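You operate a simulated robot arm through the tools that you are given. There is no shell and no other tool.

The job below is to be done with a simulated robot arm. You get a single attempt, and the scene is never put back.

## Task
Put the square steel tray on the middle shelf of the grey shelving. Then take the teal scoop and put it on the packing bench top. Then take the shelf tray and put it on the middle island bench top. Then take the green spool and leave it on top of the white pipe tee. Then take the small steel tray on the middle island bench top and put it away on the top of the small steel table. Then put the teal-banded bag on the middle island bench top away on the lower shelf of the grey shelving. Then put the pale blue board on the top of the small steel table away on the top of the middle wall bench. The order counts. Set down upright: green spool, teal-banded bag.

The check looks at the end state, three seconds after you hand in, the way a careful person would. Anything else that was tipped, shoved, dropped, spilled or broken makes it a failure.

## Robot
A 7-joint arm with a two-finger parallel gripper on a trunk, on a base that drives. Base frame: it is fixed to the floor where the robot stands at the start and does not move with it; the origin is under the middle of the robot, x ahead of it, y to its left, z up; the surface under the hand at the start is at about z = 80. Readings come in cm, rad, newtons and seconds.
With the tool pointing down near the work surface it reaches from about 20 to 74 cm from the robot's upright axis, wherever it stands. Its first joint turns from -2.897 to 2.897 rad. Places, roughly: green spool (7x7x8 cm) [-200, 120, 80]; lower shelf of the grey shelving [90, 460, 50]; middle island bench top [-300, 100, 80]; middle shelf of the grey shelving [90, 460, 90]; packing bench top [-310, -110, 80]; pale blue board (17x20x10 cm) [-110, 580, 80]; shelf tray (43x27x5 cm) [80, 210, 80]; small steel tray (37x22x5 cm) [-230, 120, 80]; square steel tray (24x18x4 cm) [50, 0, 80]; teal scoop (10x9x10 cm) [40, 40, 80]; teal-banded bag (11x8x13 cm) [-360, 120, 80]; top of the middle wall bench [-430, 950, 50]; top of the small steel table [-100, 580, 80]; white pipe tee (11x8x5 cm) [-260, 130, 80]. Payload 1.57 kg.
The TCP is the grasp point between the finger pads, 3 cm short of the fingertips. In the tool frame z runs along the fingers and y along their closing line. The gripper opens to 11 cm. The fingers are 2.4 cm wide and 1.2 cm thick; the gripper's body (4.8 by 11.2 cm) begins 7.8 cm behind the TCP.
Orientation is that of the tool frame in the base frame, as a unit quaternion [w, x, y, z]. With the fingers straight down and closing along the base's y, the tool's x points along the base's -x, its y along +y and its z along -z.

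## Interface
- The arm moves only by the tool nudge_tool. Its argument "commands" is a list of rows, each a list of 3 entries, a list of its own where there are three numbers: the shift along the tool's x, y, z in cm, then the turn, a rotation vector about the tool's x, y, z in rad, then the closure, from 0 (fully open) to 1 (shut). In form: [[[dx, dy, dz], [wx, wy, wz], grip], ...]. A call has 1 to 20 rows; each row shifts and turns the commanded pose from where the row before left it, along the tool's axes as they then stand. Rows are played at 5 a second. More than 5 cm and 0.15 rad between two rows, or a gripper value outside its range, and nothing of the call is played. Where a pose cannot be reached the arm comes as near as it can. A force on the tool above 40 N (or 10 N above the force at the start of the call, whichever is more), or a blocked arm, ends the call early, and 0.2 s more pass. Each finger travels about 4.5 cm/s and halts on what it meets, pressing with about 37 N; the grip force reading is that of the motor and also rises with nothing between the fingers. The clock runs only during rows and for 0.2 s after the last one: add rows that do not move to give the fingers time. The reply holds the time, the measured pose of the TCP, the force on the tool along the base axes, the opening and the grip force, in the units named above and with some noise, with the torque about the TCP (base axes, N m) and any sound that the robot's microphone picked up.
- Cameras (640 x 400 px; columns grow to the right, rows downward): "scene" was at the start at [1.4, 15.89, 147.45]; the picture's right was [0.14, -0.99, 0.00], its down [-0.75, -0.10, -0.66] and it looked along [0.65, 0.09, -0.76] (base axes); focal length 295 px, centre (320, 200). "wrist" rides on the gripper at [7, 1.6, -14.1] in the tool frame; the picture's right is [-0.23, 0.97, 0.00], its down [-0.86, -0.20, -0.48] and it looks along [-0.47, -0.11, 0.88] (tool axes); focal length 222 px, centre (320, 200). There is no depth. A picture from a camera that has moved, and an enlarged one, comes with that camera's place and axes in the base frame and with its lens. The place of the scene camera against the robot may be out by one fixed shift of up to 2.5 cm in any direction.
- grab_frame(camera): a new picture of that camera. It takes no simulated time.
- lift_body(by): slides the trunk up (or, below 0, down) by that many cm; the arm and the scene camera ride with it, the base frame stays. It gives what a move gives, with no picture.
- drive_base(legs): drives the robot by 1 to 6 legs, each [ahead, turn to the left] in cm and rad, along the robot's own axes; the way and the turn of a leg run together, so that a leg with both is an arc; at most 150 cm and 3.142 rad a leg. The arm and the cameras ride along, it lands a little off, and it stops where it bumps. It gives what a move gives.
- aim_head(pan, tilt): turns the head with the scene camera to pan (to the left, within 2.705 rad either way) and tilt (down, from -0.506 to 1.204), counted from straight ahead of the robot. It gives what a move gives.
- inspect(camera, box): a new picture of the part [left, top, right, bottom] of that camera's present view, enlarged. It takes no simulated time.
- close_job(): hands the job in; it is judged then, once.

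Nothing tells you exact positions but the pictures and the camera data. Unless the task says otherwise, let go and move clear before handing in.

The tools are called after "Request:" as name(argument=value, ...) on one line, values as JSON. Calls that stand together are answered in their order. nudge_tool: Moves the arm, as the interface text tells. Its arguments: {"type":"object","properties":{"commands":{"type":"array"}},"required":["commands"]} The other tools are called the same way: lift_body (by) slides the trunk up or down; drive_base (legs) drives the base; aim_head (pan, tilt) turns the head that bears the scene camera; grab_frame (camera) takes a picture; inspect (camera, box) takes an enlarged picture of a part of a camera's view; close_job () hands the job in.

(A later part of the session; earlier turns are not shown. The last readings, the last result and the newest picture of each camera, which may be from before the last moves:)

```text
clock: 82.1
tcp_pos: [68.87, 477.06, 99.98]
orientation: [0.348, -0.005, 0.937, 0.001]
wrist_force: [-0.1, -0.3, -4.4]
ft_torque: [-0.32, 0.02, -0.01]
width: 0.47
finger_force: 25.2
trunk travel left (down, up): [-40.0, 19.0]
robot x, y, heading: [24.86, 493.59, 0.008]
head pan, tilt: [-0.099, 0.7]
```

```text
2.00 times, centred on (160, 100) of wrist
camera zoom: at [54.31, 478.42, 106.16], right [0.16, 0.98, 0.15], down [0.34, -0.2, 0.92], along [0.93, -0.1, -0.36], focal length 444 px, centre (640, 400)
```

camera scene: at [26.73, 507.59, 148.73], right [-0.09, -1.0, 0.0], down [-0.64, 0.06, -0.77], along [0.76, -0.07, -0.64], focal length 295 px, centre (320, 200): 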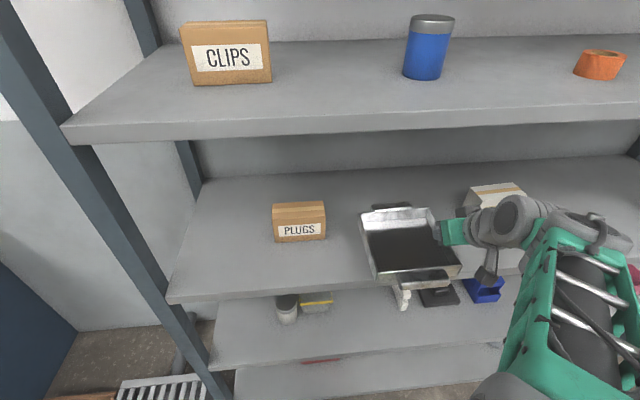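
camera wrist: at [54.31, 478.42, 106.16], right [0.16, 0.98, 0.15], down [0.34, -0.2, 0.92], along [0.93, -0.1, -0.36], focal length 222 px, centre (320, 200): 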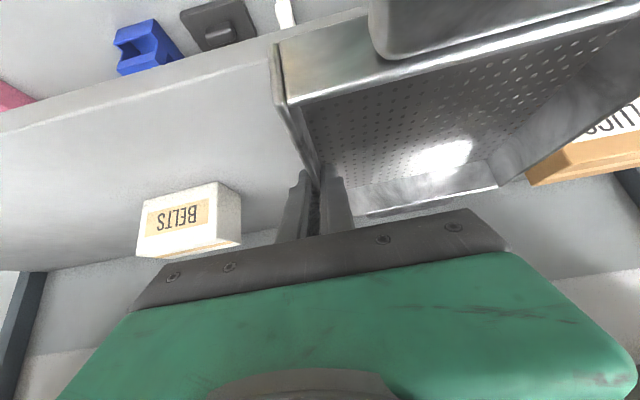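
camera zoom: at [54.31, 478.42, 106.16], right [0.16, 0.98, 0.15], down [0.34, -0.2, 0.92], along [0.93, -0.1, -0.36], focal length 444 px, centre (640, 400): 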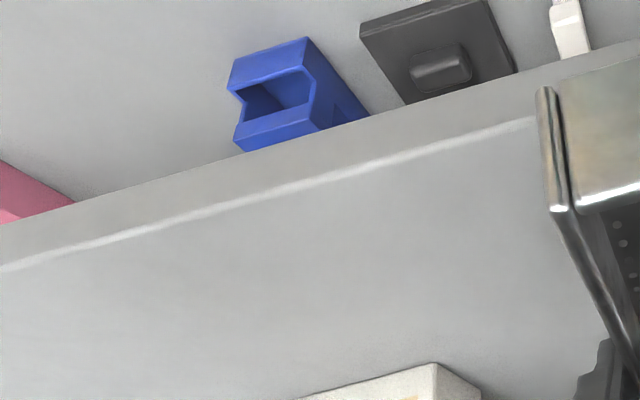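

Front edge is at x ≈ 65.5 with the shelf at z ≈ 90. I'll push the tray 12 cm further in at the present height, then lower it onto the shelf.

Request:
nudge_tool(commands=[[[-1.81, 0, 1.57], [0, 0, 0], 1], [[-1.81, 0, 1.57], [0, 0, 0], 1], [[-1.81, 0, 1.57], [0, 0, 0], 1], [[-1.81, 0, 1.57], [0, 0, 0], 1], [[-1.81, 0, 1.57], [0, 0, 0], 1], [[0, 0, 0], [0, 0, 0], 1]])

Request:
grab_frame(camera="scene")

Request:
grab_frame(camera="wrist")

```text
clock: 83.5
tcp_pos: [80.85, 477.0, 100.01]
orientation: [0.348, -0.004, 0.937, 0.002]
wrist_force: [-0.1, 0.5, -3.9]
ft_torque: [-0.34, 0.03, 0.01]
width: 0.49
finger_force: 25.1
trunk travel left (down, up): [-40.0, 19.0]
robot x, y, heading: [24.62, 493.4, 0.005]
head pan, tilt: [-0.099, 0.7]
```

```text
taken
camera scene: at [26.76, 507.58, 148.72], right [-0.09, -1.0, 0.0], down [-0.64, 0.06, -0.76], along [0.76, -0.07, -0.64], focal length 295 px, centre (320, 200)
```

scene: 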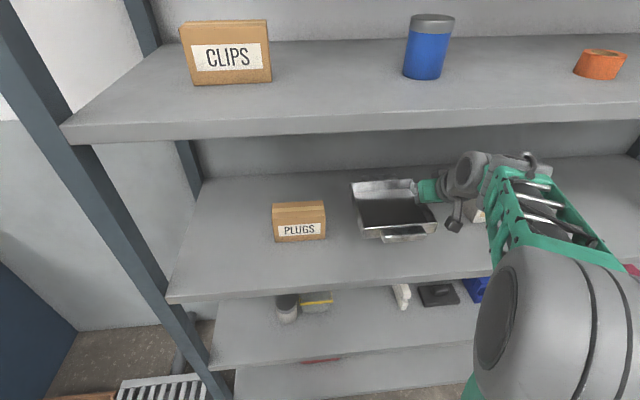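

```text
taken
camera wrist: at [66.3, 478.51, 106.13], right [0.17, 0.98, 0.15], down [0.34, -0.2, 0.92], along [0.93, -0.1, -0.36], focal length 222 px, centre (320, 200)
```

wrist: 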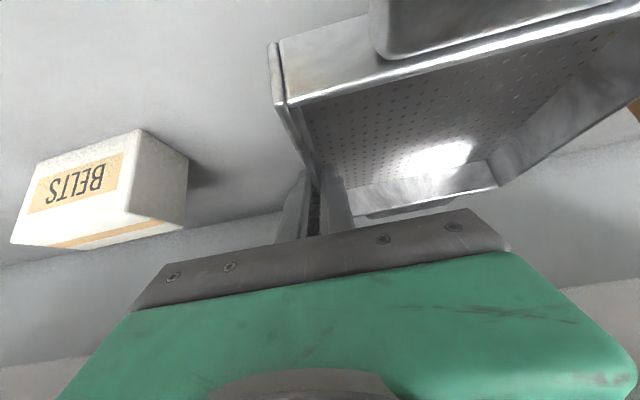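

Both boxes are clear of the tray and hand. Lowering now, slowly near the shelf.

Request:
nudge_tool(commands=[[[0.98, 0, 1.14], [0, 0, 0], 1], [[0.98, 0, 1.14], [0, 0, 0], 1], [[0.65, 0, 0.76], [0, 0, 0], 1], [[0.26, 0, 0.3], [0, 0, 0], 1], [[0.26, 0, 0.3], [0, 0, 0], 1], [[0.2, 0, 0.23], [0, 0, 0], 1], [[0.2, 0, 0.23], [0, 0, 0], 1], [[0, 0, 0], [0, 0, 0], 1]])

Request:
inspect(camera="scene", box=[320, 150, 500, 290])

```text
clock: 85.3
tcp_pos: [81.05, 476.82, 94.62]
orientation: [0.349, -0.003, 0.937, 0.0]
wrist_force: [-0.2, 0.1, -3.8]
ft_torque: [-0.33, 0.01, -0.01]
width: 0.51
finger_force: 26.0
trunk travel left (down, up): [-40.0, 19.0]
robot x, y, heading: [24.57, 493.64, 0.003]
head pan, tilt: [-0.099, 0.7]
```

```text
2.86 times, centred on (410, 220) of scene
camera zoom: at [26.74, 507.58, 148.72], right [-0.09, -1.0, 0.0], down [-0.64, 0.06, -0.76], along [0.76, -0.07, -0.64], focal length 842 px, centre (63, 143)
```

zoom: 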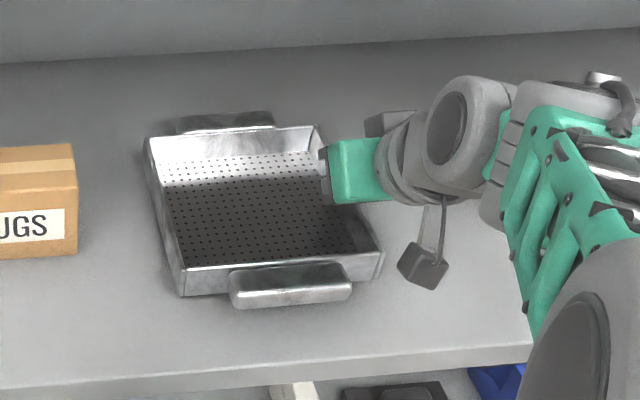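

Still about 1 cm of air beneath. I'll continue lowering in small steps until contact shows in the force reading.

Request:
nudge_tool(commands=[[[0.2, 0, 0.23], [0, 0, 0], 1], [[0.2, 0, 0.23], [0, 0, 0], 1], [[0.13, 0, 0.15], [0, 0, 0], 1], [[0.13, 0, 0.15], [0, 0, 0], 1], [[0, 0, 0], [0, 0, 0], 1]])

```text
clock: 86.5
tcp_pos: [80.98, 476.96, 93.77]
orientation: [0.349, -0.003, 0.937, 0.001]
wrist_force: [0.7, -1.2, -1.8]
ft_torque: [0.07, -0.24, -0.05]
width: 0.47
finger_force: 25.2
trunk travel left (down, up): [-40.0, 19.0]
robot x, y, heading: [24.6, 493.64, 0.006]
head pan, tilt: [-0.099, 0.7]
```

Contact has begun. I'll settle it 0.2 cm more, then open the fingers slightly (not fully) to release.

Request:
nudge_tool(commands=[[[0.1, 0, 0.11], [0, 0, 0], 1], [[0.07, 0, 0.08], [0, 0, 0], 1], [[0, 0, 0], [0, 0, 0], 1]])

```text
clock: 87.3
tcp_pos: [80.9, 476.89, 93.63]
orientation: [0.351, -0.004, 0.936, 0.0]
wrist_force: [1.1, -1.9, 11.0]
ft_torque: [0.21, 0.66, 0.08]
width: 0.52
finger_force: 25.0
trunk travel left (down, up): [-40.0, 19.0]
robot x, y, heading: [24.45, 493.92, 0.006]
head pan, tilt: [-0.099, 0.7]
```

Request:
nudge_tool(commands=[[[0, 0, 0], [0, 0, 0], 0.85], [[0, 0, 0], [0, 0, 0], 0.72], [[0, 0, 0], [0, 0, 0], 0.72], [[0, 0, 0], [0, 0, 0], 0.72]])

Request:
inspect(camera="scene", box=[320, 150, 500, 290])

Request:
grab_frame(camera="wrist")

```text
clock: 88.3
tcp_pos: [80.79, 476.93, 93.52]
orientation: [0.35, -0.003, 0.937, 0.0]
wrist_force: [-0.6, -3.1, 6.5]
ft_torque: [0.05, -0.08, -0.03]
width: 2.8
finger_force: 0.0
trunk travel left (down, up): [-40.0, 19.0]
robot x, y, heading: [24.5, 493.5, 0.006]
head pan, tilt: [-0.099, 0.7]
```

```text
2.86 times, centred on (410, 220) of scene
camera zoom: at [26.65, 507.57, 148.72], right [-0.09, -1.0, 0.0], down [-0.64, 0.06, -0.77], along [0.76, -0.07, -0.64], focal length 842 px, centre (63, 143)
```

zoom: 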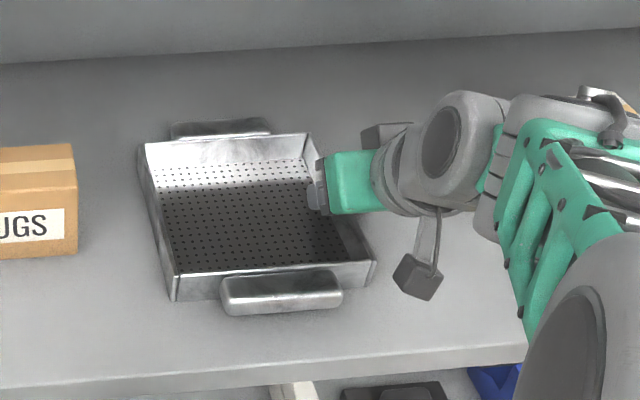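

```text
taken
camera wrist: at [66.23, 478.51, 99.58], right [0.16, 0.98, 0.15], down [0.33, -0.2, 0.92], along [0.93, -0.1, -0.36], focal length 222 px, centre (320, 200)
```

wrist: 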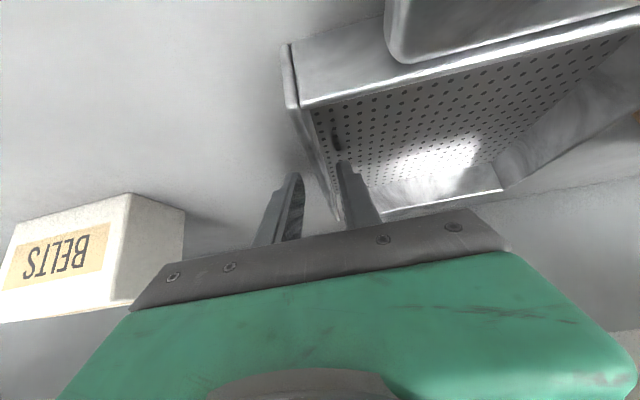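

Released. Now lifting the fingers straight up out of the tray and retracting.

Request:
nudge_tool(commands=[[[-0.33, 0, -0.38], [0, 0, 0], 0.72], [[-0.65, 0, -0.757], [0, 0, 0], 0.72], [[-0.98, 0, -1.14], [0, 0, 0], 0.72], [[-0.98, 0, -1.14], [0, 0, 0], 0.72], [[-0.98, 0, -1.14], [0, 0, 0], 0.72], [[-0.65, 0, -0.757], [0, 0, 0], 0.72], [[0, 0, 0], [0, 0, 0], 0.72]])

Request:
grab_frame(camera="scene")

Request:
grab_frame(camera="wrist")

```text
clock: 89.9
tcp_pos: [80.92, 476.96, 100.41]
orientation: [0.349, -0.004, 0.937, 0.001]
wrist_force: [-0.7, -0.6, 0.1]
ft_torque: [0.02, 0.02, 0.0]
width: 3.09
finger_force: 0.0
trunk travel left (down, up): [-40.0, 19.0]
robot x, y, heading: [24.86, 493.36, 0.007]
head pan, tilt: [-0.099, 0.7]
```

```text
taken
camera scene: at [26.7, 507.58, 148.72], right [-0.09, -1.0, 0.0], down [-0.64, 0.06, -0.76], along [0.76, -0.07, -0.64], focal length 295 px, centre (320, 200)
```

scene: 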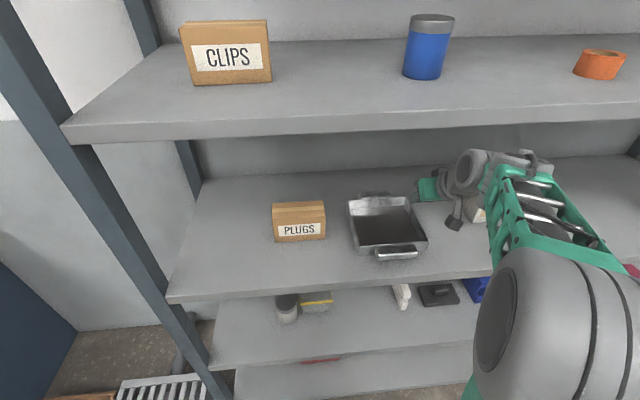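

```text
taken
camera wrist: at [66.31, 478.54, 106.55], right [0.16, 0.98, 0.15], down [0.34, -0.2, 0.92], along [0.93, -0.1, -0.36], focal length 222 px, centre (320, 200)
```

wrist: 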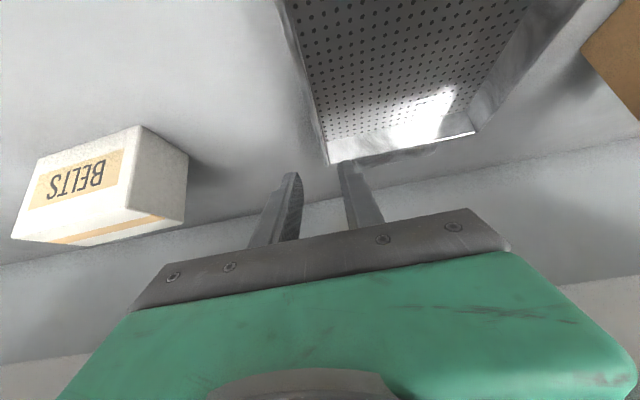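

The square tray is on the middle shelf. I'll retract the arm, then drive back to the first bench for the teal scoop.

Request:
nudge_tool(commands=[[[2.26, 0, -1.97], [0, 0, 0], 0.72], [[2.26, 0, -1.97], [0, 0, 0], 0.72], [[2.26, 0, -1.97], [0, 0, 0], 0.72], [[2.26, 0, -1.97], [0, 0, 0], 0.72], [[2.26, 0, -1.97], [0, 0, 0], 0.72], [[2.26, 0, -1.97], [0, 0, 0], 0.72], [[2.26, 0, -1.97], [0, 0, 0], 0.72], [[0, 0, 0], [0, 0, 0], 0.72]])

Request:
drive_base(legs=[[-150, 0], [0, -1.59], [150, 0], [150, 0], [150, 0], [18, 0]])

Request:
grab_frame(camera="scene")

```text
clock: 91.7
tcp_pos: [58.65, 475.22, 99.8]
orientation: [0.345, 0.032, 0.938, 0.0]
wrist_force: [2.5, 3.7, 1.0]
ft_torque: [-0.23, 0.27, -0.22]
width: 3.07
finger_force: 0.0
trunk travel left (down, up): [-40.0, 19.0]
robot x, y, heading: [24.66, 493.39, 0.006]
head pan, tilt: [-0.099, 0.7]
```

```text
clock: 125.4
tcp_pos: [-153.97, -10.24, 100.65]
orientation: [0.236, 0.687, 0.637, -0.256]
wrist_force: [-0.6, 0.0, 1.3]
ft_torque: [-0.03, -0.01, -0.03]
width: 3.11
finger_force: 0.1
trunk travel left (down, up): [-40.0, 19.0]
robot x, y, heading: [-134.78, 23.33, -1.562]
head pan, tilt: [-0.099, 0.7]
```

```text
taken
camera scene: at [-120.67, 20.38, 148.72], right [-1.0, 0.09, 0.0], down [0.06, 0.64, -0.77], along [-0.07, -0.76, -0.64], focal length 295 px, centre (320, 200)
```

scene: 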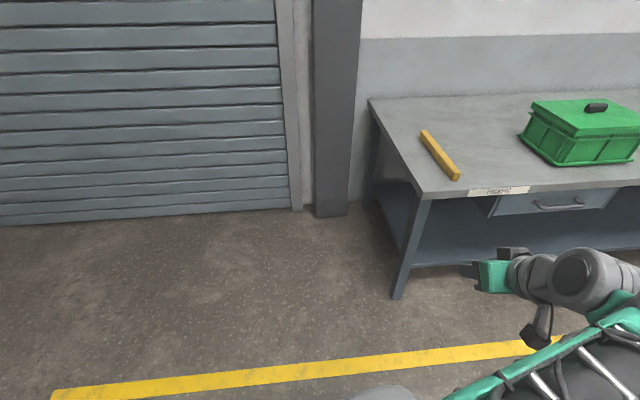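

I'm back in the aisle facing the packing bench (its "PACKING" label is visible). I'll straighten the arm to a tool-down pose and then turn toward the first bench for the scoop.

Request:
nudge_tool(commands=[[[-1.9, 4, 1.63], [0, 0, 0], 0.5], [[-1.9, 4, 1.63], [0, 0, 0], 0.3], [[-1.9, 4, 1.63], [0, 0, 0], 0], [[-1.9, 4, 1.63], [0, 0, 0], 0], [[-1.9, 4, 1.63], [0, 0, 0], 0], [[0, 0, 0], [0, 0.14, 0], 0], [[0, 0, 0], [0, 0.14, 0], 0], [[0, 0, 0], [0, 0.14, 0], 0], [[0, 0, 0], [0, 0.14, 0], 0], [[0, 0, 0], [0, 0.15, 0], 0], [[0, 0, 0], [0, 0, 0], 0]])

Request:
drive_base(legs=[[0, 1.562]])

Request:
aim_head(pan=0.0, tilt=0.6)

Request:
grab_frame(camera="scene")

```text
clock: 125.8
tcp_pos: [-157.9, -7.68, 98.48]
orientation: [0.203, 0.786, 0.522, -0.263]
wrist_force: [-0.5, 0.6, 0.4]
ft_torque: [0.05, -0.03, 0.01]
width: 7.05
finger_force: 0.1
trunk travel left (down, up): [-40.0, 19.0]
robot x, y, heading: [-135.02, 23.06, -1.567]
head pan, tilt: [-0.099, 0.7]
stopped in row 2: the arm was blocked; the commanded pose is now the measured one
```

```text
clock: 130.0
tcp_pos: [-104.39, -0.13, 98.49]
orientation: [0.329, 0.192, 0.924, -0.043]
wrist_force: [0.1, 0.0, 0.2]
ft_torque: [0.03, -0.01, -0.01]
width: 7.69
finger_force: 0.0
trunk travel left (down, up): [-40.0, 19.0]
robot x, y, heading: [-135.13, 23.0, -0.007]
head pan, tilt: [-0.099, 0.7]
```

```text
clock: 130.7
tcp_pos: [-104.27, -0.02, 98.45]
orientation: [0.329, 0.193, 0.924, -0.043]
wrist_force: [0.0, 0.1, 0.2]
ft_torque: [-0.02, 0.0, 0.01]
width: 7.7
finger_force: 0.1
trunk travel left (down, up): [-40.0, 19.0]
robot x, y, heading: [-135.09, 23.36, -0.013]
head pan, tilt: [0.0, 0.6]
```

```text
taken
camera scene: at [-132.31, 38.17, 149.58], right [-0.01, -1.0, 0.0], down [-0.57, 0.01, -0.82], along [0.82, -0.01, -0.57], focal length 295 px, centre (320, 200)
```

scene: 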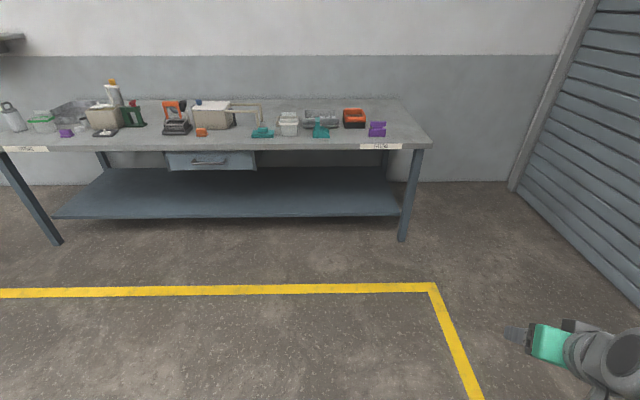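

The arm got blocked, likely folded too close to itself at the right. I'll look at the arm's posture before unwinding it.

Request:
aim_head(pan=-0.7, tilt=1.0)

Request:
grab_frame(camera="scene")

Request:
grab_frame(camera="wrist")

```text
clock: 131.8
tcp_pos: [-104.32, 0.03, 98.42]
orientation: [0.329, 0.192, 0.924, -0.042]
wrist_force: [-0.4, -0.5, -0.4]
ft_torque: [-0.02, 0.0, -0.01]
width: 7.72
finger_force: 0.1
trunk travel left (down, up): [-40.0, 19.0]
robot x, y, heading: [-134.69, 23.33, -0.014]
head pan, tilt: [-0.7, 1.0]
```

```text
taken
camera scene: at [-135.86, 33.73, 146.39], right [-0.65, -0.76, 0.0], down [-0.64, 0.55, -0.54], along [0.41, -0.35, -0.84], focal length 295 px, centre (320, 200)
```

scene: 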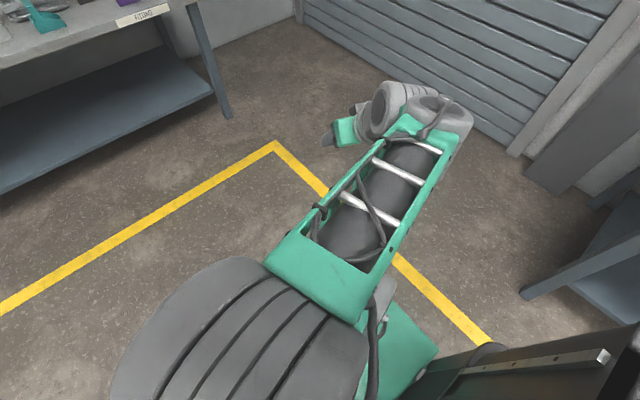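

```text
taken
camera wrist: at [-117.11, 6.66, 105.23], right [0.54, 0.82, 0.19], down [0.25, -0.37, 0.9], along [0.81, -0.43, -0.4], focal length 222 px, centre (320, 200)
```

wrist: 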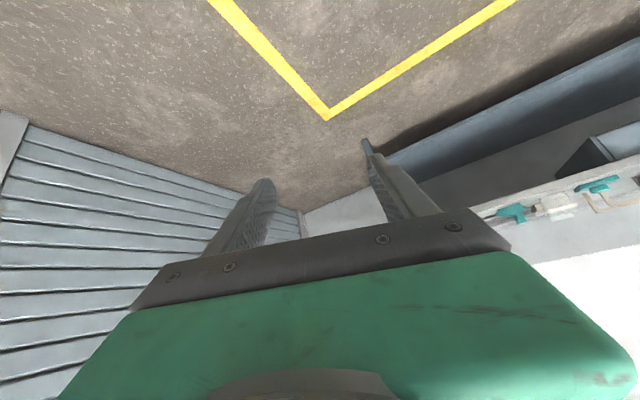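

The forearm is folded back close to the elbow. I'll extend straight ahead to unfold it.

Request:
nudge_tool(commands=[[[-1.42, 0.77, 1.18], [0, 0, 0], 0], [[-1.42, 0.77, 1.18], [0, 0, 0], 0], [[-1.42, 0.77, 1.18], [0, 0, 0], 0], [[-1.42, 0.77, 1.18], [0, 0, 0], 0], [[-1.42, 0.77, 1.18], [0, 0, 0], 0], [[-1.42, 0.77, 1.18], [0, 0, 0], 0], [[0, 0, 0], [0, 0, 0], 0]])

```text
clock: 132.4
tcp_pos: [-105.9, -5.46, 100.05]
orientation: [0.333, 0.279, 0.896, -0.091]
wrist_force: [-0.5, 0.8, 0.3]
ft_torque: [0.02, 0.01, -0.01]
width: 11.0
finger_force: 0.1
trunk travel left (down, up): [-40.0, 19.0]
robot x, y, heading: [-135.06, 23.31, -0.003]
head pan, tilt: [-0.7, 1.0]
stopped in row 3: the arm was blocked; the commanded pose is now the measured one
```

The elbow seems to have swung left, up against the head mast. I'll look straight down to confirm before unwinding.

Request:
aim_head(pan=0.0, tilt=1.2)

Request:
grab_frame(camera="scene")

Request:
aim_head(pan=-1.3, tilt=1.2)

Request:
grab_frame(camera="scene")

```text
clock: 133.4
tcp_pos: [-105.8, -5.52, 100.0]
orientation: [0.334, 0.279, 0.896, -0.091]
wrist_force: [0.7, 0.0, 0.2]
ft_torque: [0.03, 0.01, 0.01]
width: 11.01
finger_force: 0.1
trunk travel left (down, up): [-40.0, 19.0]
robot x, y, heading: [-134.98, 23.49, -0.01]
head pan, tilt: [0.0, 1.201]
```

```text
taken
camera scene: at [-135.55, 38.2, 145.12], right [-0.01, -1.0, 0.0], down [-0.93, 0.01, -0.36], along [0.36, 0.0, -0.93], focal length 295 px, centre (320, 200)
```

scene: 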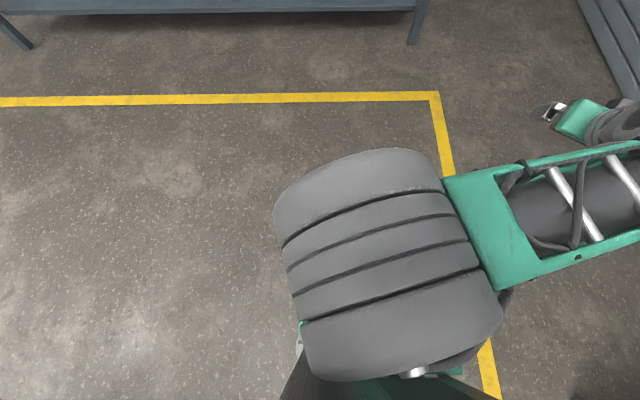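

```text
clock: 134.9
tcp_pos: [-105.99, -5.46, 99.95]
orientation: [0.333, 0.279, 0.896, -0.092]
wrist_force: [0.3, 0.8, 0.1]
ft_torque: [0.0, -0.01, 0.05]
width: 11.0
finger_force: 0.1
trunk travel left (down, up): [-40.0, 19.0]
robot x, y, heading: [-135.13, 23.49, -0.011]
head pan, tilt: [-1.3, 1.201]
```

```text
taken
camera scene: at [-139.7, 32.86, 145.12], right [-0.97, -0.26, 0.0], down [-0.24, 0.9, -0.36], along [0.09, -0.35, -0.93], focal length 295 px, centre (320, 200)
```

scene: 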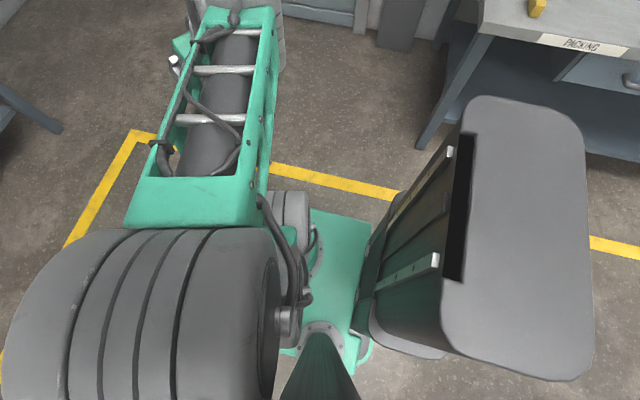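

The elbow is indeed close against the mast. I'll swing the whole arm clockwise about the shoulder axis, then extend outward to straighten it.

Request:
nudge_tool(commands=[[[0.5, -4.04, -0.56], [0.065, -0.002, 0.076], 0], [[0.5, -4.04, -0.56], [0.065, -0.002, 0.076], 0], [[0.5, -4.04, -0.56], [0.065, -0.002, 0.076], 0], [[0, 0, 0], [0, 0, 0], 0]])

```text
clock: 135.9
tcp_pos: [-115.32, -13.46, 99.89]
orientation: [0.315, 0.41, 0.844, -0.14]
wrist_force: [-0.9, 0.2, 0.8]
ft_torque: [-0.01, -0.02, 0.01]
width: 11.0
finger_force: 0.1
trunk travel left (down, up): [-40.0, 19.0]
robot x, y, heading: [-134.95, 23.42, -0.012]
head pan, tilt: [-1.3, 1.201]
```

That worked. Now extending radially outward.

Request:
nudge_tool(commands=[[[-2.25, -0.55, 1.9], [0, 0, 0], 0], [[-2.25, -0.55, 1.9], [0, 0, 0], 0], [[-2.25, -0.55, 1.9], [0, 0, 0], 0], [[-2.25, -0.55, 1.9], [0, 0, 0], 0], [[-2.25, -0.55, 1.9], [0, 0, 0], 0], [[0, 0, 0], [0, 0, 0], 0]])

Request:
aim_head(pan=-0.5, tilt=1.2)

Request:
grab_frame(camera="scene")

```text
clock: 137.3
tcp_pos: [-108.41, -26.67, 99.95]
orientation: [0.315, 0.411, 0.844, -0.141]
wrist_force: [0.5, -0.8, 0.1]
ft_torque: [0.0, -0.01, -0.01]
width: 11.01
finger_force: 0.0
trunk travel left (down, up): [-40.0, 19.0]
robot x, y, heading: [-134.99, 23.37, -0.009]
head pan, tilt: [-1.3, 1.201]
```

```text
clock: 138.4
tcp_pos: [-108.31, -26.65, 99.82]
orientation: [0.315, 0.409, 0.845, -0.14]
wrist_force: [0.9, 0.4, -0.4]
ft_torque: [0.01, -0.01, 0.0]
width: 11.02
finger_force: 0.1
trunk travel left (down, up): [-40.0, 19.0]
robot x, y, heading: [-135.01, 23.43, -0.012]
head pan, tilt: [-0.499, 1.201]
```

```text
taken
camera scene: at [-136.26, 35.52, 145.12], right [-0.49, -0.87, 0.0], down [-0.81, 0.46, -0.36], along [0.32, -0.18, -0.93], focal length 295 px, centre (320, 200)
```

scene: 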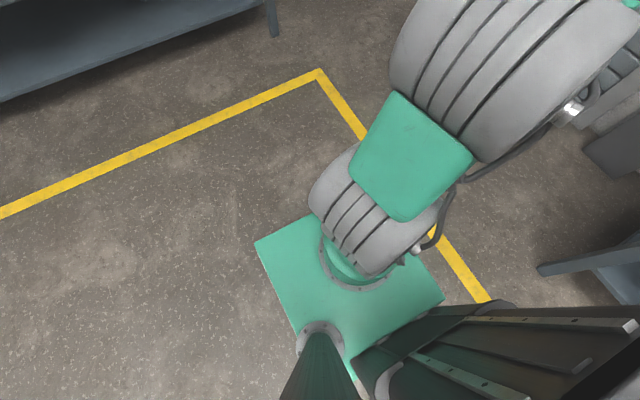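

The arm is straight and free again. I'll swing it back to the front and level the tool to point straight down.

Request:
nudge_tool(commands=[[[-0.62, 4.7, 0.66], [-0.055, 0.002, -0.065], 0], [[-0.62, 4.7, 0.66], [-0.055, 0.002, -0.065], 0], [[-0.62, 4.7, 0.66], [-0.055, 0.002, -0.065], 0], [[-0.62, 4.7, 0.66], [-0.055, 0.002, -0.065], 0], [[-0.62, 4.7, 0.66], [-0.055, 0.002, -0.065], 0], [[-0.62, 4.7, 0.66], [-0.055, 0.002, -0.065], 0], [[-0.62, 4.7, 0.66], [-0.055, 0.002, -0.065], 0], [[-0.62, 4.7, 0.66], [-0.055, 0.002, -0.065], 0], [[-0.62, 4.7, 0.66], [-0.055, 0.002, -0.065], 0], [[-0.62, 4.7, 0.66], [-0.055, 0.002, -0.065], 0], [[0, 0, 0], [0, 0, 0], 0]])

Request:
aim_head(pan=-0.2, tilt=1.2)

Request:
grab_frame(camera="scene")

```text
clock: 140.8
tcp_pos: [-78.33, 9.05, 99.85]
orientation: [0.344, 0.023, 0.939, 0.002]
wrist_force: [0.1, 0.1, -0.7]
ft_torque: [-0.02, -0.02, -0.02]
width: 11.01
finger_force: 0.2
trunk travel left (down, up): [-40.0, 19.0]
robot x, y, heading: [-134.97, 23.13, -0.01]
head pan, tilt: [-0.499, 1.201]
```

```text
clock: 141.7
tcp_pos: [-78.36, 9.08, 99.83]
orientation: [0.343, 0.024, 0.939, 0.003]
wrist_force: [1.0, 0.7, -0.7]
ft_torque: [0.0, 0.01, 0.01]
width: 10.99
finger_force: 0.1
trunk travel left (down, up): [-40.0, 19.0]
robot x, y, heading: [-135.01, 23.38, -0.012]
head pan, tilt: [-0.201, 1.201]
```

```text
taken
camera scene: at [-135.67, 37.09, 145.12], right [-0.21, -0.98, 0.0], down [-0.91, 0.2, -0.36], along [0.35, -0.08, -0.93], focal length 295 px, centre (320, 200)
```

scene: 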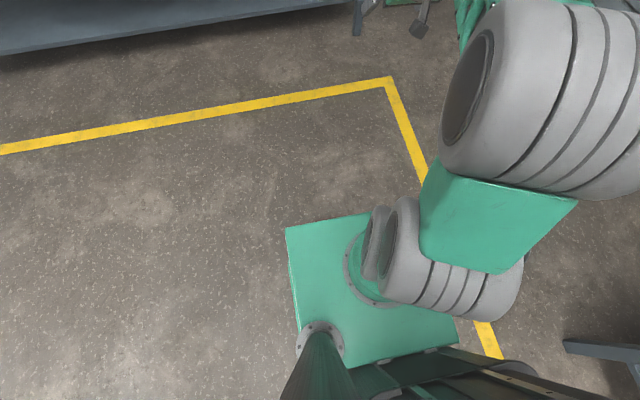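

Tool is in front again. I'll level it to vertical, raise slightly, and drive up to the first bench near the scoop.

Request:
nudge_tool(commands=[[[0, 0, 0], [0.001, 0.14, -0.0098], 0], [[0, 0, 0], [0.001, 0.14, -0.0098], 0], [[0, 0, 0], [0.001, 0.14, -0.0098], 0], [[0, 0, 0], [0.001, 0.14, -0.0098], 0], [[0, 0, 0], [0.001, 0.14, -0.0098], 0], [[0, 2, -3], [0, 0, 0], 0], [[0, 3, -3], [0, 0, 0], 0], [[0, 3, 0], [0, 0, 0], 0], [[0, 0, 0], [0, 0, 0], 0]])

Request:
drive_base(legs=[[0, 0.065], [125, 0], [0, -0.053]])

Request:
aim_head(pan=0.0, tilt=0.9)

Request:
grab_frame(camera="scene")

Request:
grab_frame(camera="wrist")

```text
clock: 143.7
tcp_pos: [-78.22, 17.1, 105.86]
orientation: [0.001, 0.002, 1.0, -0.001]
wrist_force: [0.6, 0.4, 0.9]
ft_torque: [0.0, -0.01, -0.02]
width: 11.0
finger_force: 0.0
trunk travel left (down, up): [-40.0, 19.0]
robot x, y, heading: [-135.04, 23.37, -0.013]
head pan, tilt: [-0.201, 1.201]
```

```text
clock: 150.8
tcp_pos: [45.56, 23.17, 105.84]
orientation: [0.001, 0.0, 1.0, -0.001]
wrist_force: [-0.1, 0.1, -0.5]
ft_torque: [-0.01, 0.02, -0.01]
width: 11.01
finger_force: 0.1
trunk travel left (down, up): [-40.0, 19.0]
robot x, y, heading: [-11.39, 29.51, -0.009]
head pan, tilt: [-0.201, 1.201]
```

```text
clock: 151.6
tcp_pos: [45.49, 23.25, 105.82]
orientation: [0.001, 0.0, 1.0, 0.0]
wrist_force: [-0.6, -0.1, 0.5]
ft_torque: [0.0, -0.02, 0.02]
width: 10.99
finger_force: 0.1
trunk travel left (down, up): [-40.0, 19.0]
robot x, y, heading: [-11.37, 29.33, -0.005]
head pan, tilt: [0.0, 0.901]
```

```text
taken
camera scene: at [-9.71, 44.29, 147.1], right [-0.01, -1.0, 0.0], down [-0.78, 0.01, -0.62], along [0.62, -0.01, -0.78], focal length 295 px, centre (320, 200)
```

scene: 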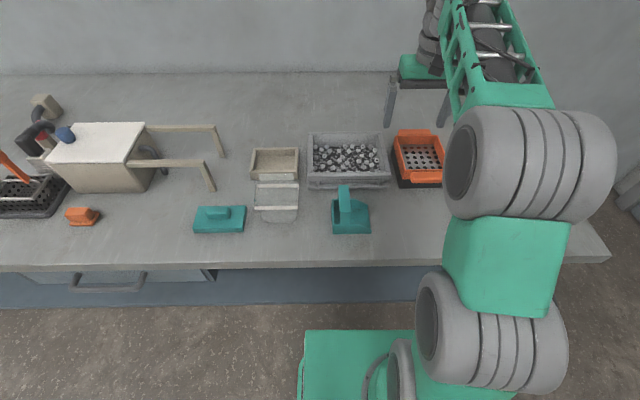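

```text
taken
camera wrist: at [38.47, 24.83, 119.95], right [0.23, 0.97, 0.0], down [0.85, -0.2, 0.48], along [0.47, -0.11, -0.88], focal length 222 px, centre (320, 200)
```

wrist: 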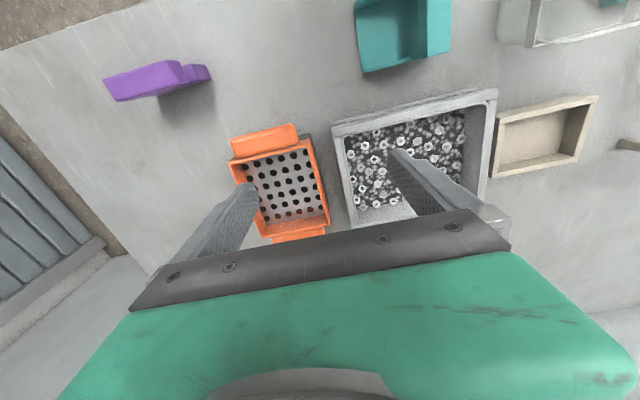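

The scoop is in view. Zooming in on it to understand its shape and where to grip.

Request:
inspect(camera="scene", box=[300, 170, 400, 250])

Request:
inspect(camera="wrist", box=[320, 0, 480, 100])

```text
5.00 times, centred on (350, 210) of scene
camera zoom: at [-9.71, 44.29, 147.1], right [-0.01, -1.0, 0.0], down [-0.78, 0.01, -0.62], along [0.62, -0.01, -0.78], focal length 1474 px, centre (170, 150)
```

zoom: 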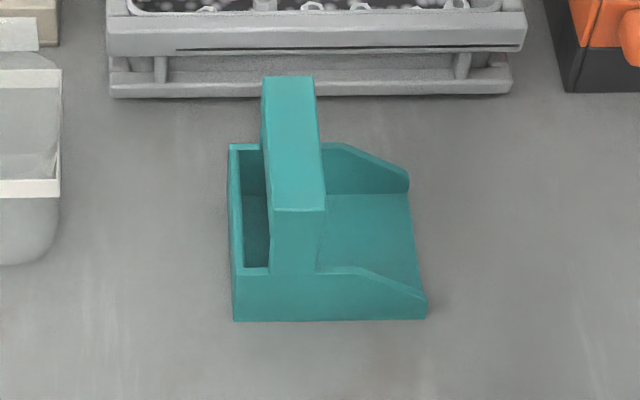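

```text
4.00 times, centred on (400, 50) of wrist
camera zoom: at [38.47, 24.83, 119.95], right [0.23, 0.97, 0.0], down [0.85, -0.2, 0.48], along [0.47, -0.11, -0.88], focal length 888 px, centre (0, 800)
```

zoom: 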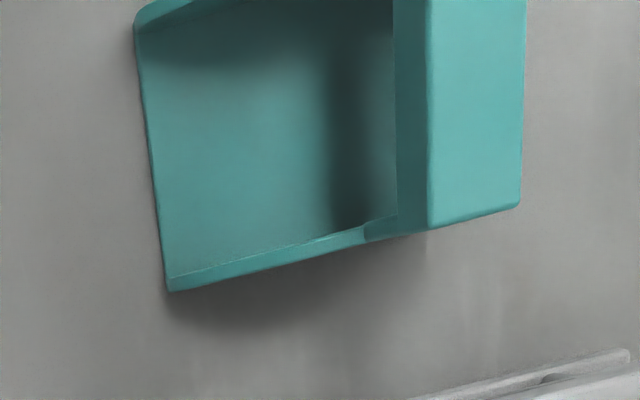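

The scoop has a bridge handle (a 2.5 cm bar along x) centred at about (34.8, 38.6) with top at z ≈ 90. I'll move above it, fingers closing along y.

Request:
nudge_tool(commands=[[[2.68, 3.85, 0], [0, 0, 0], 0], [[2.68, 3.85, 0], [0, 0, 0], 0], [[2.68, 3.85, 0], [0, 0, 0], 0], [[2.68, 3.85, 0], [0, 0, 0], 0], [[0, 0, 3.5], [0, 0, 0], 0.2], [[0, 0, 3.5], [0, 0, 0], 0.3], [[0, 0, 0], [0, 0, 0], 0.3]])

Request:
inspect(camera="scene", box=[280, 120, 420, 250])

Request:
grab_frame(camera="wrist")

```text
clock: 153.2
tcp_pos: [34.94, 38.58, 98.74]
orientation: [0.001, 0.0, 1.0, 0.0]
wrist_force: [-0.1, 0.1, 0.5]
ft_torque: [0.02, -0.02, 0.02]
width: 7.71
finger_force: 0.1
trunk travel left (down, up): [-40.0, 19.0]
robot x, y, heading: [-11.04, 29.61, -0.01]
head pan, tilt: [0.0, 0.901]
```

```text
3.08 times, centred on (350, 185) of scene
camera zoom: at [-9.7, 44.3, 147.1], right [-0.01, -1.0, 0.0], down [-0.78, 0.01, -0.62], along [0.62, -0.01, -0.78], focal length 907 px, centre (228, 246)
```

zoom: 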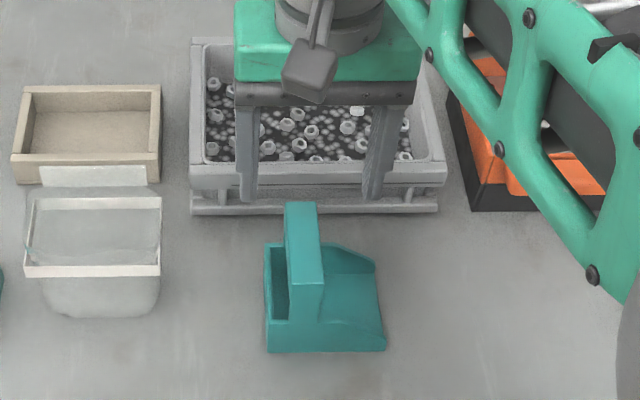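

```text
taken
camera wrist: at [27.7, 40.15, 112.88], right [0.23, 0.97, 0.0], down [0.85, -0.2, 0.48], along [0.47, -0.11, -0.88], focal length 222 px, centre (320, 200)
```

wrist: 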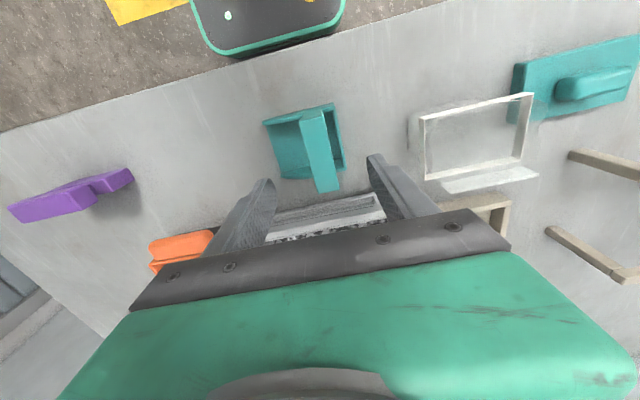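

Well aligned over the handle bar. Descending with a 5.5 cm opening, then closing.

Request:
nudge_tool(commands=[[[0.2, 0, 2.5], [0, 0, 0], 0.5], [[0.2, 0, 2.5], [0, 0, 0], 0.5], [[0, 0, 2.5], [0, 0, 0], 0.5], [[0, 0, 1.5], [0, 0, 0], 0.5], [[0, 0, 0.8], [0, 0, 0], 0.5], [[0, 0, 0], [0, 0, 0], 0.5]])

Request:
inspect(camera="scene", box=[300, 150, 420, 250])

Request:
inspect(camera="wrist", box=[220, 80, 440, 230])

```text
clock: 154.6
tcp_pos: [34.4, 38.56, 88.93]
orientation: [0.002, 0.0, 1.0, 0.0]
wrist_force: [-0.1, -1.1, 0.5]
ft_torque: [-0.04, 0.01, -0.01]
width: 5.5
finger_force: 0.1
trunk travel left (down, up): [-40.0, 19.0]
robot x, y, heading: [-10.76, 29.74, -0.009]
head pan, tilt: [0.0, 0.901]
```

```text
4.00 times, centred on (360, 200) of scene
camera zoom: at [-9.71, 44.29, 147.1], right [-0.01, -1.0, 0.0], down [-0.78, 0.01, -0.62], along [0.62, -0.01, -0.78], focal length 1180 px, centre (160, 200)
```

zoom: 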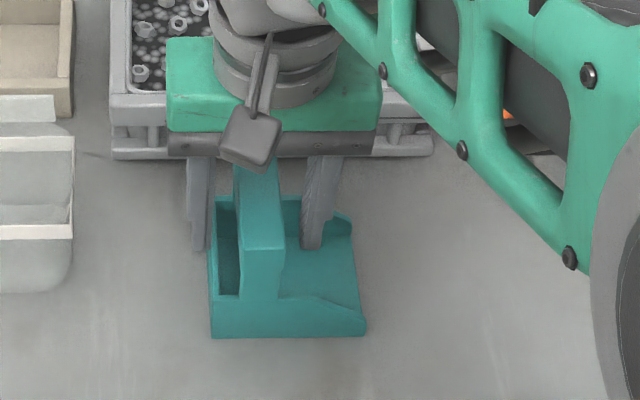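

```text
2.67 times, centred on (330, 155) of wrist
camera zoom: at [27.36, 40.2, 103.09], right [0.23, 0.97, 0.0], down [0.85, -0.2, 0.48], along [0.47, -0.11, -0.88], focal length 592 px, centre (293, 320)
```

zoom: 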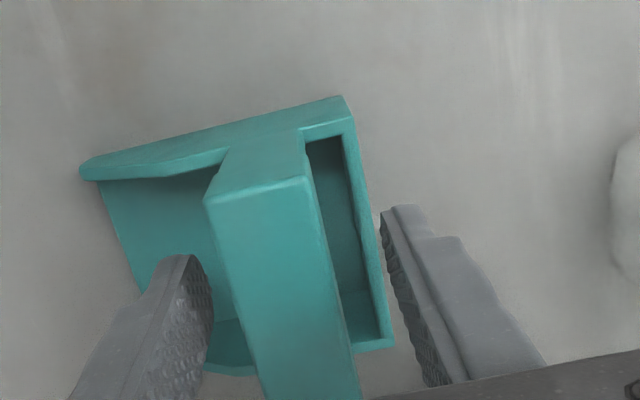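

The bar is between the fingers; I'll rise 0.6 cm so the left fingertip clears the scoop's back wall, then close and lift.

Request:
nudge_tool(commands=[[[0, 0, -0.6], [0, 0, 0], 0.5], [[0, 0, 0], [0, 0, 0], 0.7], [[0, 0, 0], [0, 0, 0], 0.9], [[0, 0, 0], [0, 0, 0], 1], [[0, 0, 0], [0, 0, 0], 1], [[0, 0, 0], [0, 0, 0], 1], [[0, 0, 0], [0, 0, 0], 1]])

Request:
inspect(camera="wrist", box=[220, 80, 440, 230])

```text
clock: 156.2
tcp_pos: [34.46, 38.57, 89.59]
orientation: [0.002, -0.001, 1.0, 0.0]
wrist_force: [-0.2, 0.4, 2.8]
ft_torque: [0.01, 0.01, -0.02]
width: 2.52
finger_force: 36.9
trunk travel left (down, up): [-40.0, 19.0]
robot x, y, heading: [-10.61, 29.09, -0.012]
head pan, tilt: [0.0, 0.901]
```

```text
2.67 times, centred on (330, 155) of wrist
camera zoom: at [27.37, 40.17, 103.74], right [0.23, 0.97, 0.0], down [0.85, -0.2, 0.48], along [0.47, -0.11, -0.88], focal length 592 px, centre (293, 320)
```

zoom: 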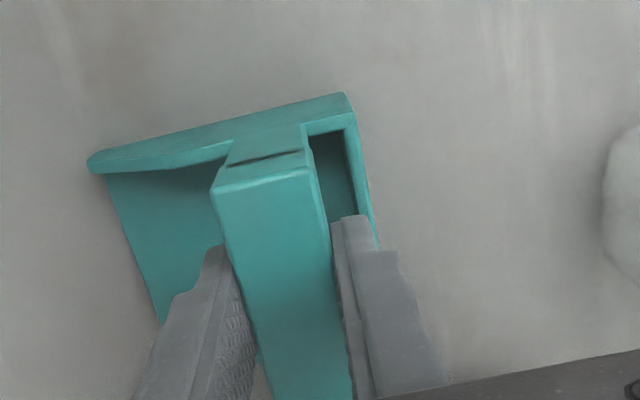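

Gripped at 2.5 cm. Lifting slowly, then raising clear.

Request:
nudge_tool(commands=[[[0, 0, -0.5], [0, 0, 0], 1], [[0, 0, -1], [0, 0, 0], 1], [[0, 0, -2], [0, 0, 0], 1], [[0, 0, -3], [0, 0, 0], 1], [[0, 0, -3], [0, 0, 0], 1], [[0, 0, -3], [0, 0, 0], 1], [[0, 0, -3], [0, 0, 0], 1], [[0, 0, 0], [0, 0, 0], 1]])

Request:
grab_frame(camera="scene")

Request:
grab_frame(camera="wrist")

```text
clock: 158.0
tcp_pos: [34.32, 38.57, 105.17]
orientation: [0.0, 0.001, 1.0, 0.0]
wrist_force: [0.6, 0.7, -1.0]
ft_torque: [0.02, 0.01, 0.02]
width: 2.53
finger_force: 36.7
trunk travel left (down, up): [-40.0, 19.0]
robot x, y, heading: [-11.24, 29.68, -0.007]
head pan, tilt: [0.0, 0.901]
```

```text
taken
camera scene: at [-9.71, 44.29, 147.1], right [-0.01, -1.0, 0.0], down [-0.78, 0.01, -0.62], along [0.62, -0.01, -0.78], focal length 295 px, centre (320, 200)
```

scene: 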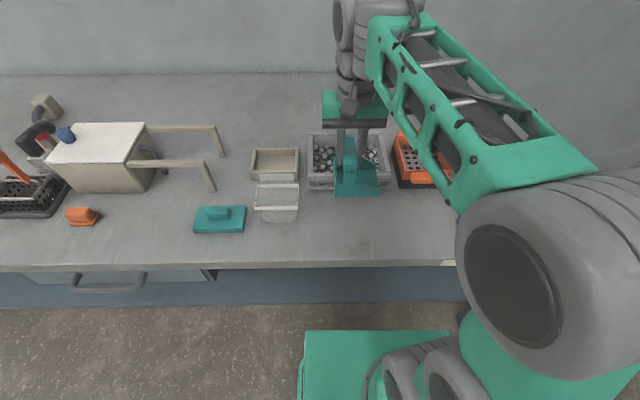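

```text
taken
camera wrist: at [27.29, 40.23, 119.29], right [0.23, 0.97, 0.0], down [0.85, -0.2, 0.48], along [0.47, -0.11, -0.88], focal length 222 px, centre (320, 200)
```

wrist: 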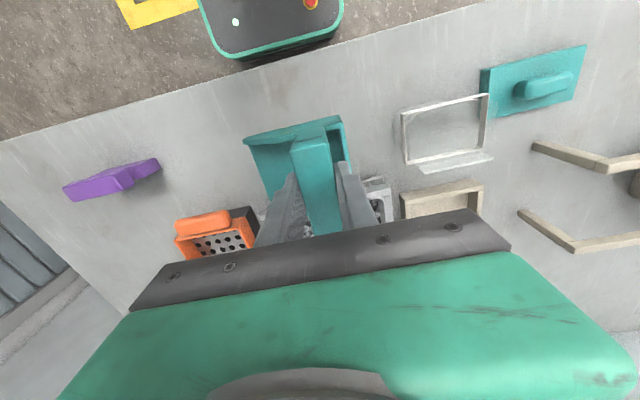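

The scoop is held upright. Next: back away, then drive to the packing bench and look for a free spot there.

Request:
drive_base(legs=[[-40, 0], [0, 0.25], [-90, 0], [0, 2.9], [73, 0], [0, 1.571]])

Request:
aim_head(pan=0.0, tilt=0.75)

Request:
grab_frame(camera="scene")

```text
clock: 180.0
tcp_pos: [-196.24, -43.0, 105.17]
orientation: [0.001, 0.671, 0.741, 0.0]
wrist_force: [0.3, 0.3, -1.4]
ft_torque: [0.07, -0.04, 0.01]
width: 2.53
finger_force: 36.7
trunk travel left (down, up): [-40.0, 19.0]
robot x, y, heading: [-209.86, 1.66, -1.481]
head pan, tilt: [0.0, 0.901]
```

```text
clock: 180.7
tcp_pos: [-196.21, -42.88, 105.09]
orientation: [0.001, 0.671, 0.742, 0.0]
wrist_force: [0.3, 0.5, -1.0]
ft_torque: [0.03, 0.0, 0.02]
width: 2.49
finger_force: 37.0
trunk travel left (down, up): [-40.0, 19.0]
robot x, y, heading: [-210.24, 1.61, -1.481]
head pan, tilt: [0.0, 0.75]
```

```text
taken
camera scene: at [-194.59, -0.03, 148.29], right [-1.0, -0.09, 0.0], down [-0.06, 0.68, -0.73], along [0.07, -0.73, -0.68], focal length 295 px, centre (320, 200)
```

scene: 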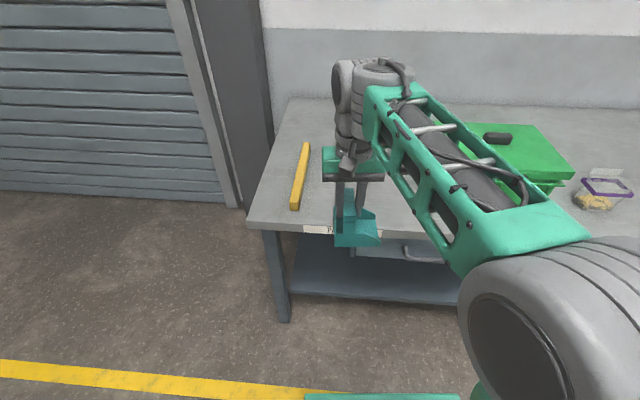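

The packing bench is ahead with a clear area between the yellow bar (x ≈ −182) and the green box (x ≈ −222). I'll square up and drive closer.

Request:
drive_base(legs=[[0, -0.09], [26, 0]])

Request:
aim_head(pan=-0.1, tilt=0.9)

Request:
grab_frame(camera="scene")

Request:
grab_frame(camera="wrist")

```text
clock: 183.1
tcp_pos: [-200.42, -70.07, 105.02]
orientation: [0.001, 0.703, 0.711, -0.001]
wrist_force: [0.0, -0.5, -0.5]
ft_torque: [-0.03, 0.0, -0.01]
width: 2.53
finger_force: 36.5
trunk travel left (down, up): [-40.0, 19.0]
robot x, y, heading: [-210.01, -24.61, -1.572]
head pan, tilt: [0.0, 0.75]
```

```text
clock: 183.8
tcp_pos: [-200.3, -70.08, 105.09]
orientation: [0.001, 0.704, 0.71, 0.0]
wrist_force: [0.7, -0.8, -0.7]
ft_torque: [0.02, -0.02, 0.0]
width: 2.5
finger_force: 36.3
trunk travel left (down, up): [-40.0, 19.0]
robot x, y, heading: [-209.96, -24.28, -1.574]
head pan, tilt: [-0.099, 0.901]
```

```text
taken
camera scene: at [-195.47, -26.76, 147.11], right [-0.99, 0.1, 0.0], down [0.08, 0.78, -0.62], along [-0.06, -0.62, -0.78], focal length 295 px, centre (320, 200)
```

scene: 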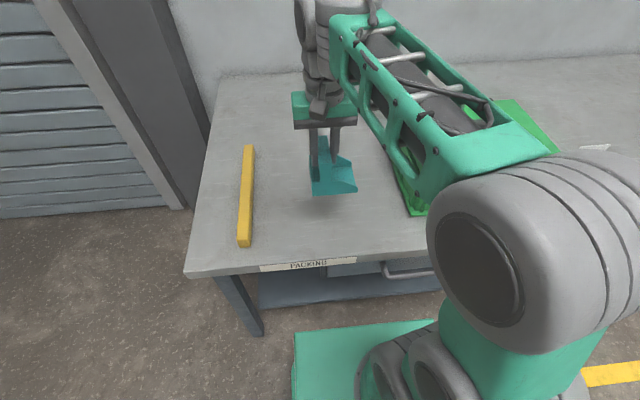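

```text
taken
camera wrist: at [-198.84, -62.98, 119.25], right [0.98, -0.22, 0.0], down [-0.19, -0.86, 0.48], along [-0.11, -0.47, -0.88], focal length 222 px, centre (320, 200)
```

wrist: 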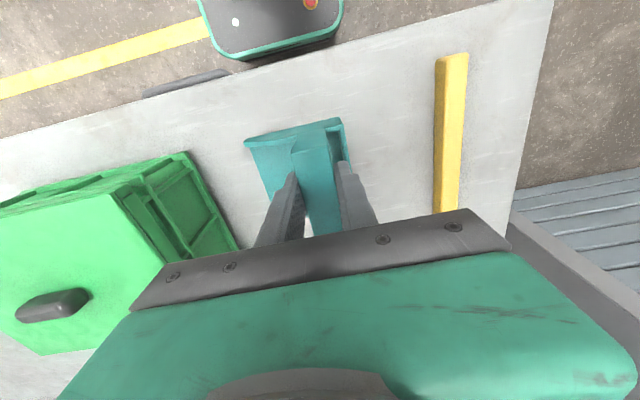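

Clear space on both sides of the scoop. I'll move 4 cm further in and lower it toward the bench top.

Request:
nudge_tool(commands=[[[-2, 0, 0], [0, 0, 0], 1], [[-2, 0, 0], [0, 0, 0], 1], [[0, 0, 3], [0, 0, 0], 1], [[0, 0, 3], [0, 0, 0], 1], [[0, 0, 3], [0, 0, 0], 1], [[0, 0, 3], [0, 0, 0], 1], [[0, 0, 1.5], [0, 0, 0], 1], [[0, 0, 0.8], [0, 0, 0], 1], [[0, 0, 0], [0, 0, 0], 1]])

Request:
inspect(camera="scene", box=[240, 100, 440, 260])

```text
clock: 185.8
tcp_pos: [-200.29, -74.01, 90.78]
orientation: [0.001, 0.704, 0.711, -0.001]
wrist_force: [0.3, -1.1, -0.6]
ft_torque: [0.0, -0.03, -0.03]
width: 2.51
finger_force: 36.3
trunk travel left (down, up): [-40.0, 19.0]
robot x, y, heading: [-209.86, -24.75, -1.568]
head pan, tilt: [-0.099, 0.901]
```

```text
2.50 times, centred on (340, 180) of scene
camera zoom: at [-195.47, -26.76, 147.1], right [-0.99, 0.1, 0.0], down [0.08, 0.78, -0.62], along [-0.06, -0.62, -0.78], focal length 737 px, centre (270, 250)
```

zoom: 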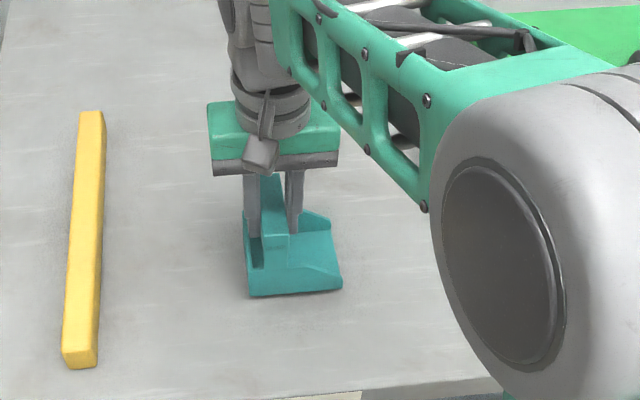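

Not yet touching (no contact force). I'll lower in small steps until contact.

Request:
nudge_tool(commands=[[[0, 0, 0.4], [0, 0, 0], 1], [[0, 0, 0.3], [0, 0, 0], 1], [[0, 0, 0.2], [0, 0, 0], 1], [[0, 0, 0.2], [0, 0, 0], 1], [[0, 0, 0], [0, 0, 0], 1]])

```text
clock: 187.0
tcp_pos: [-200.31, -73.94, 89.75]
orientation: [0.001, 0.704, 0.71, -0.001]
wrist_force: [-0.1, 0.6, -1.4]
ft_torque: [-0.01, -0.01, 0.05]
width: 2.52
finger_force: 37.2
trunk travel left (down, up): [-40.0, 19.0]
robot x, y, heading: [-209.73, -24.61, -1.57]
head pan, tilt: [-0.099, 0.901]
```

Request:
nudge_tool(commands=[[[0, 0, 0.15], [0, 0, 0], 1], [[0, 0, 0.15], [0, 0, 0], 1], [[0, 0, 0], [0, 0, 0], 1]])

```text
clock: 187.8
tcp_pos: [-200.31, -74.0, 89.62]
orientation: [0.001, 0.704, 0.71, -0.002]
wrist_force: [-0.6, 1.2, 13.4]
ft_torque: [0.54, 0.1, 0.01]
width: 2.5
finger_force: 36.8
trunk travel left (down, up): [-40.0, 19.0]
robot x, y, heading: [-209.84, -24.97, -1.571]
head pan, tilt: [-0.099, 0.901]
```

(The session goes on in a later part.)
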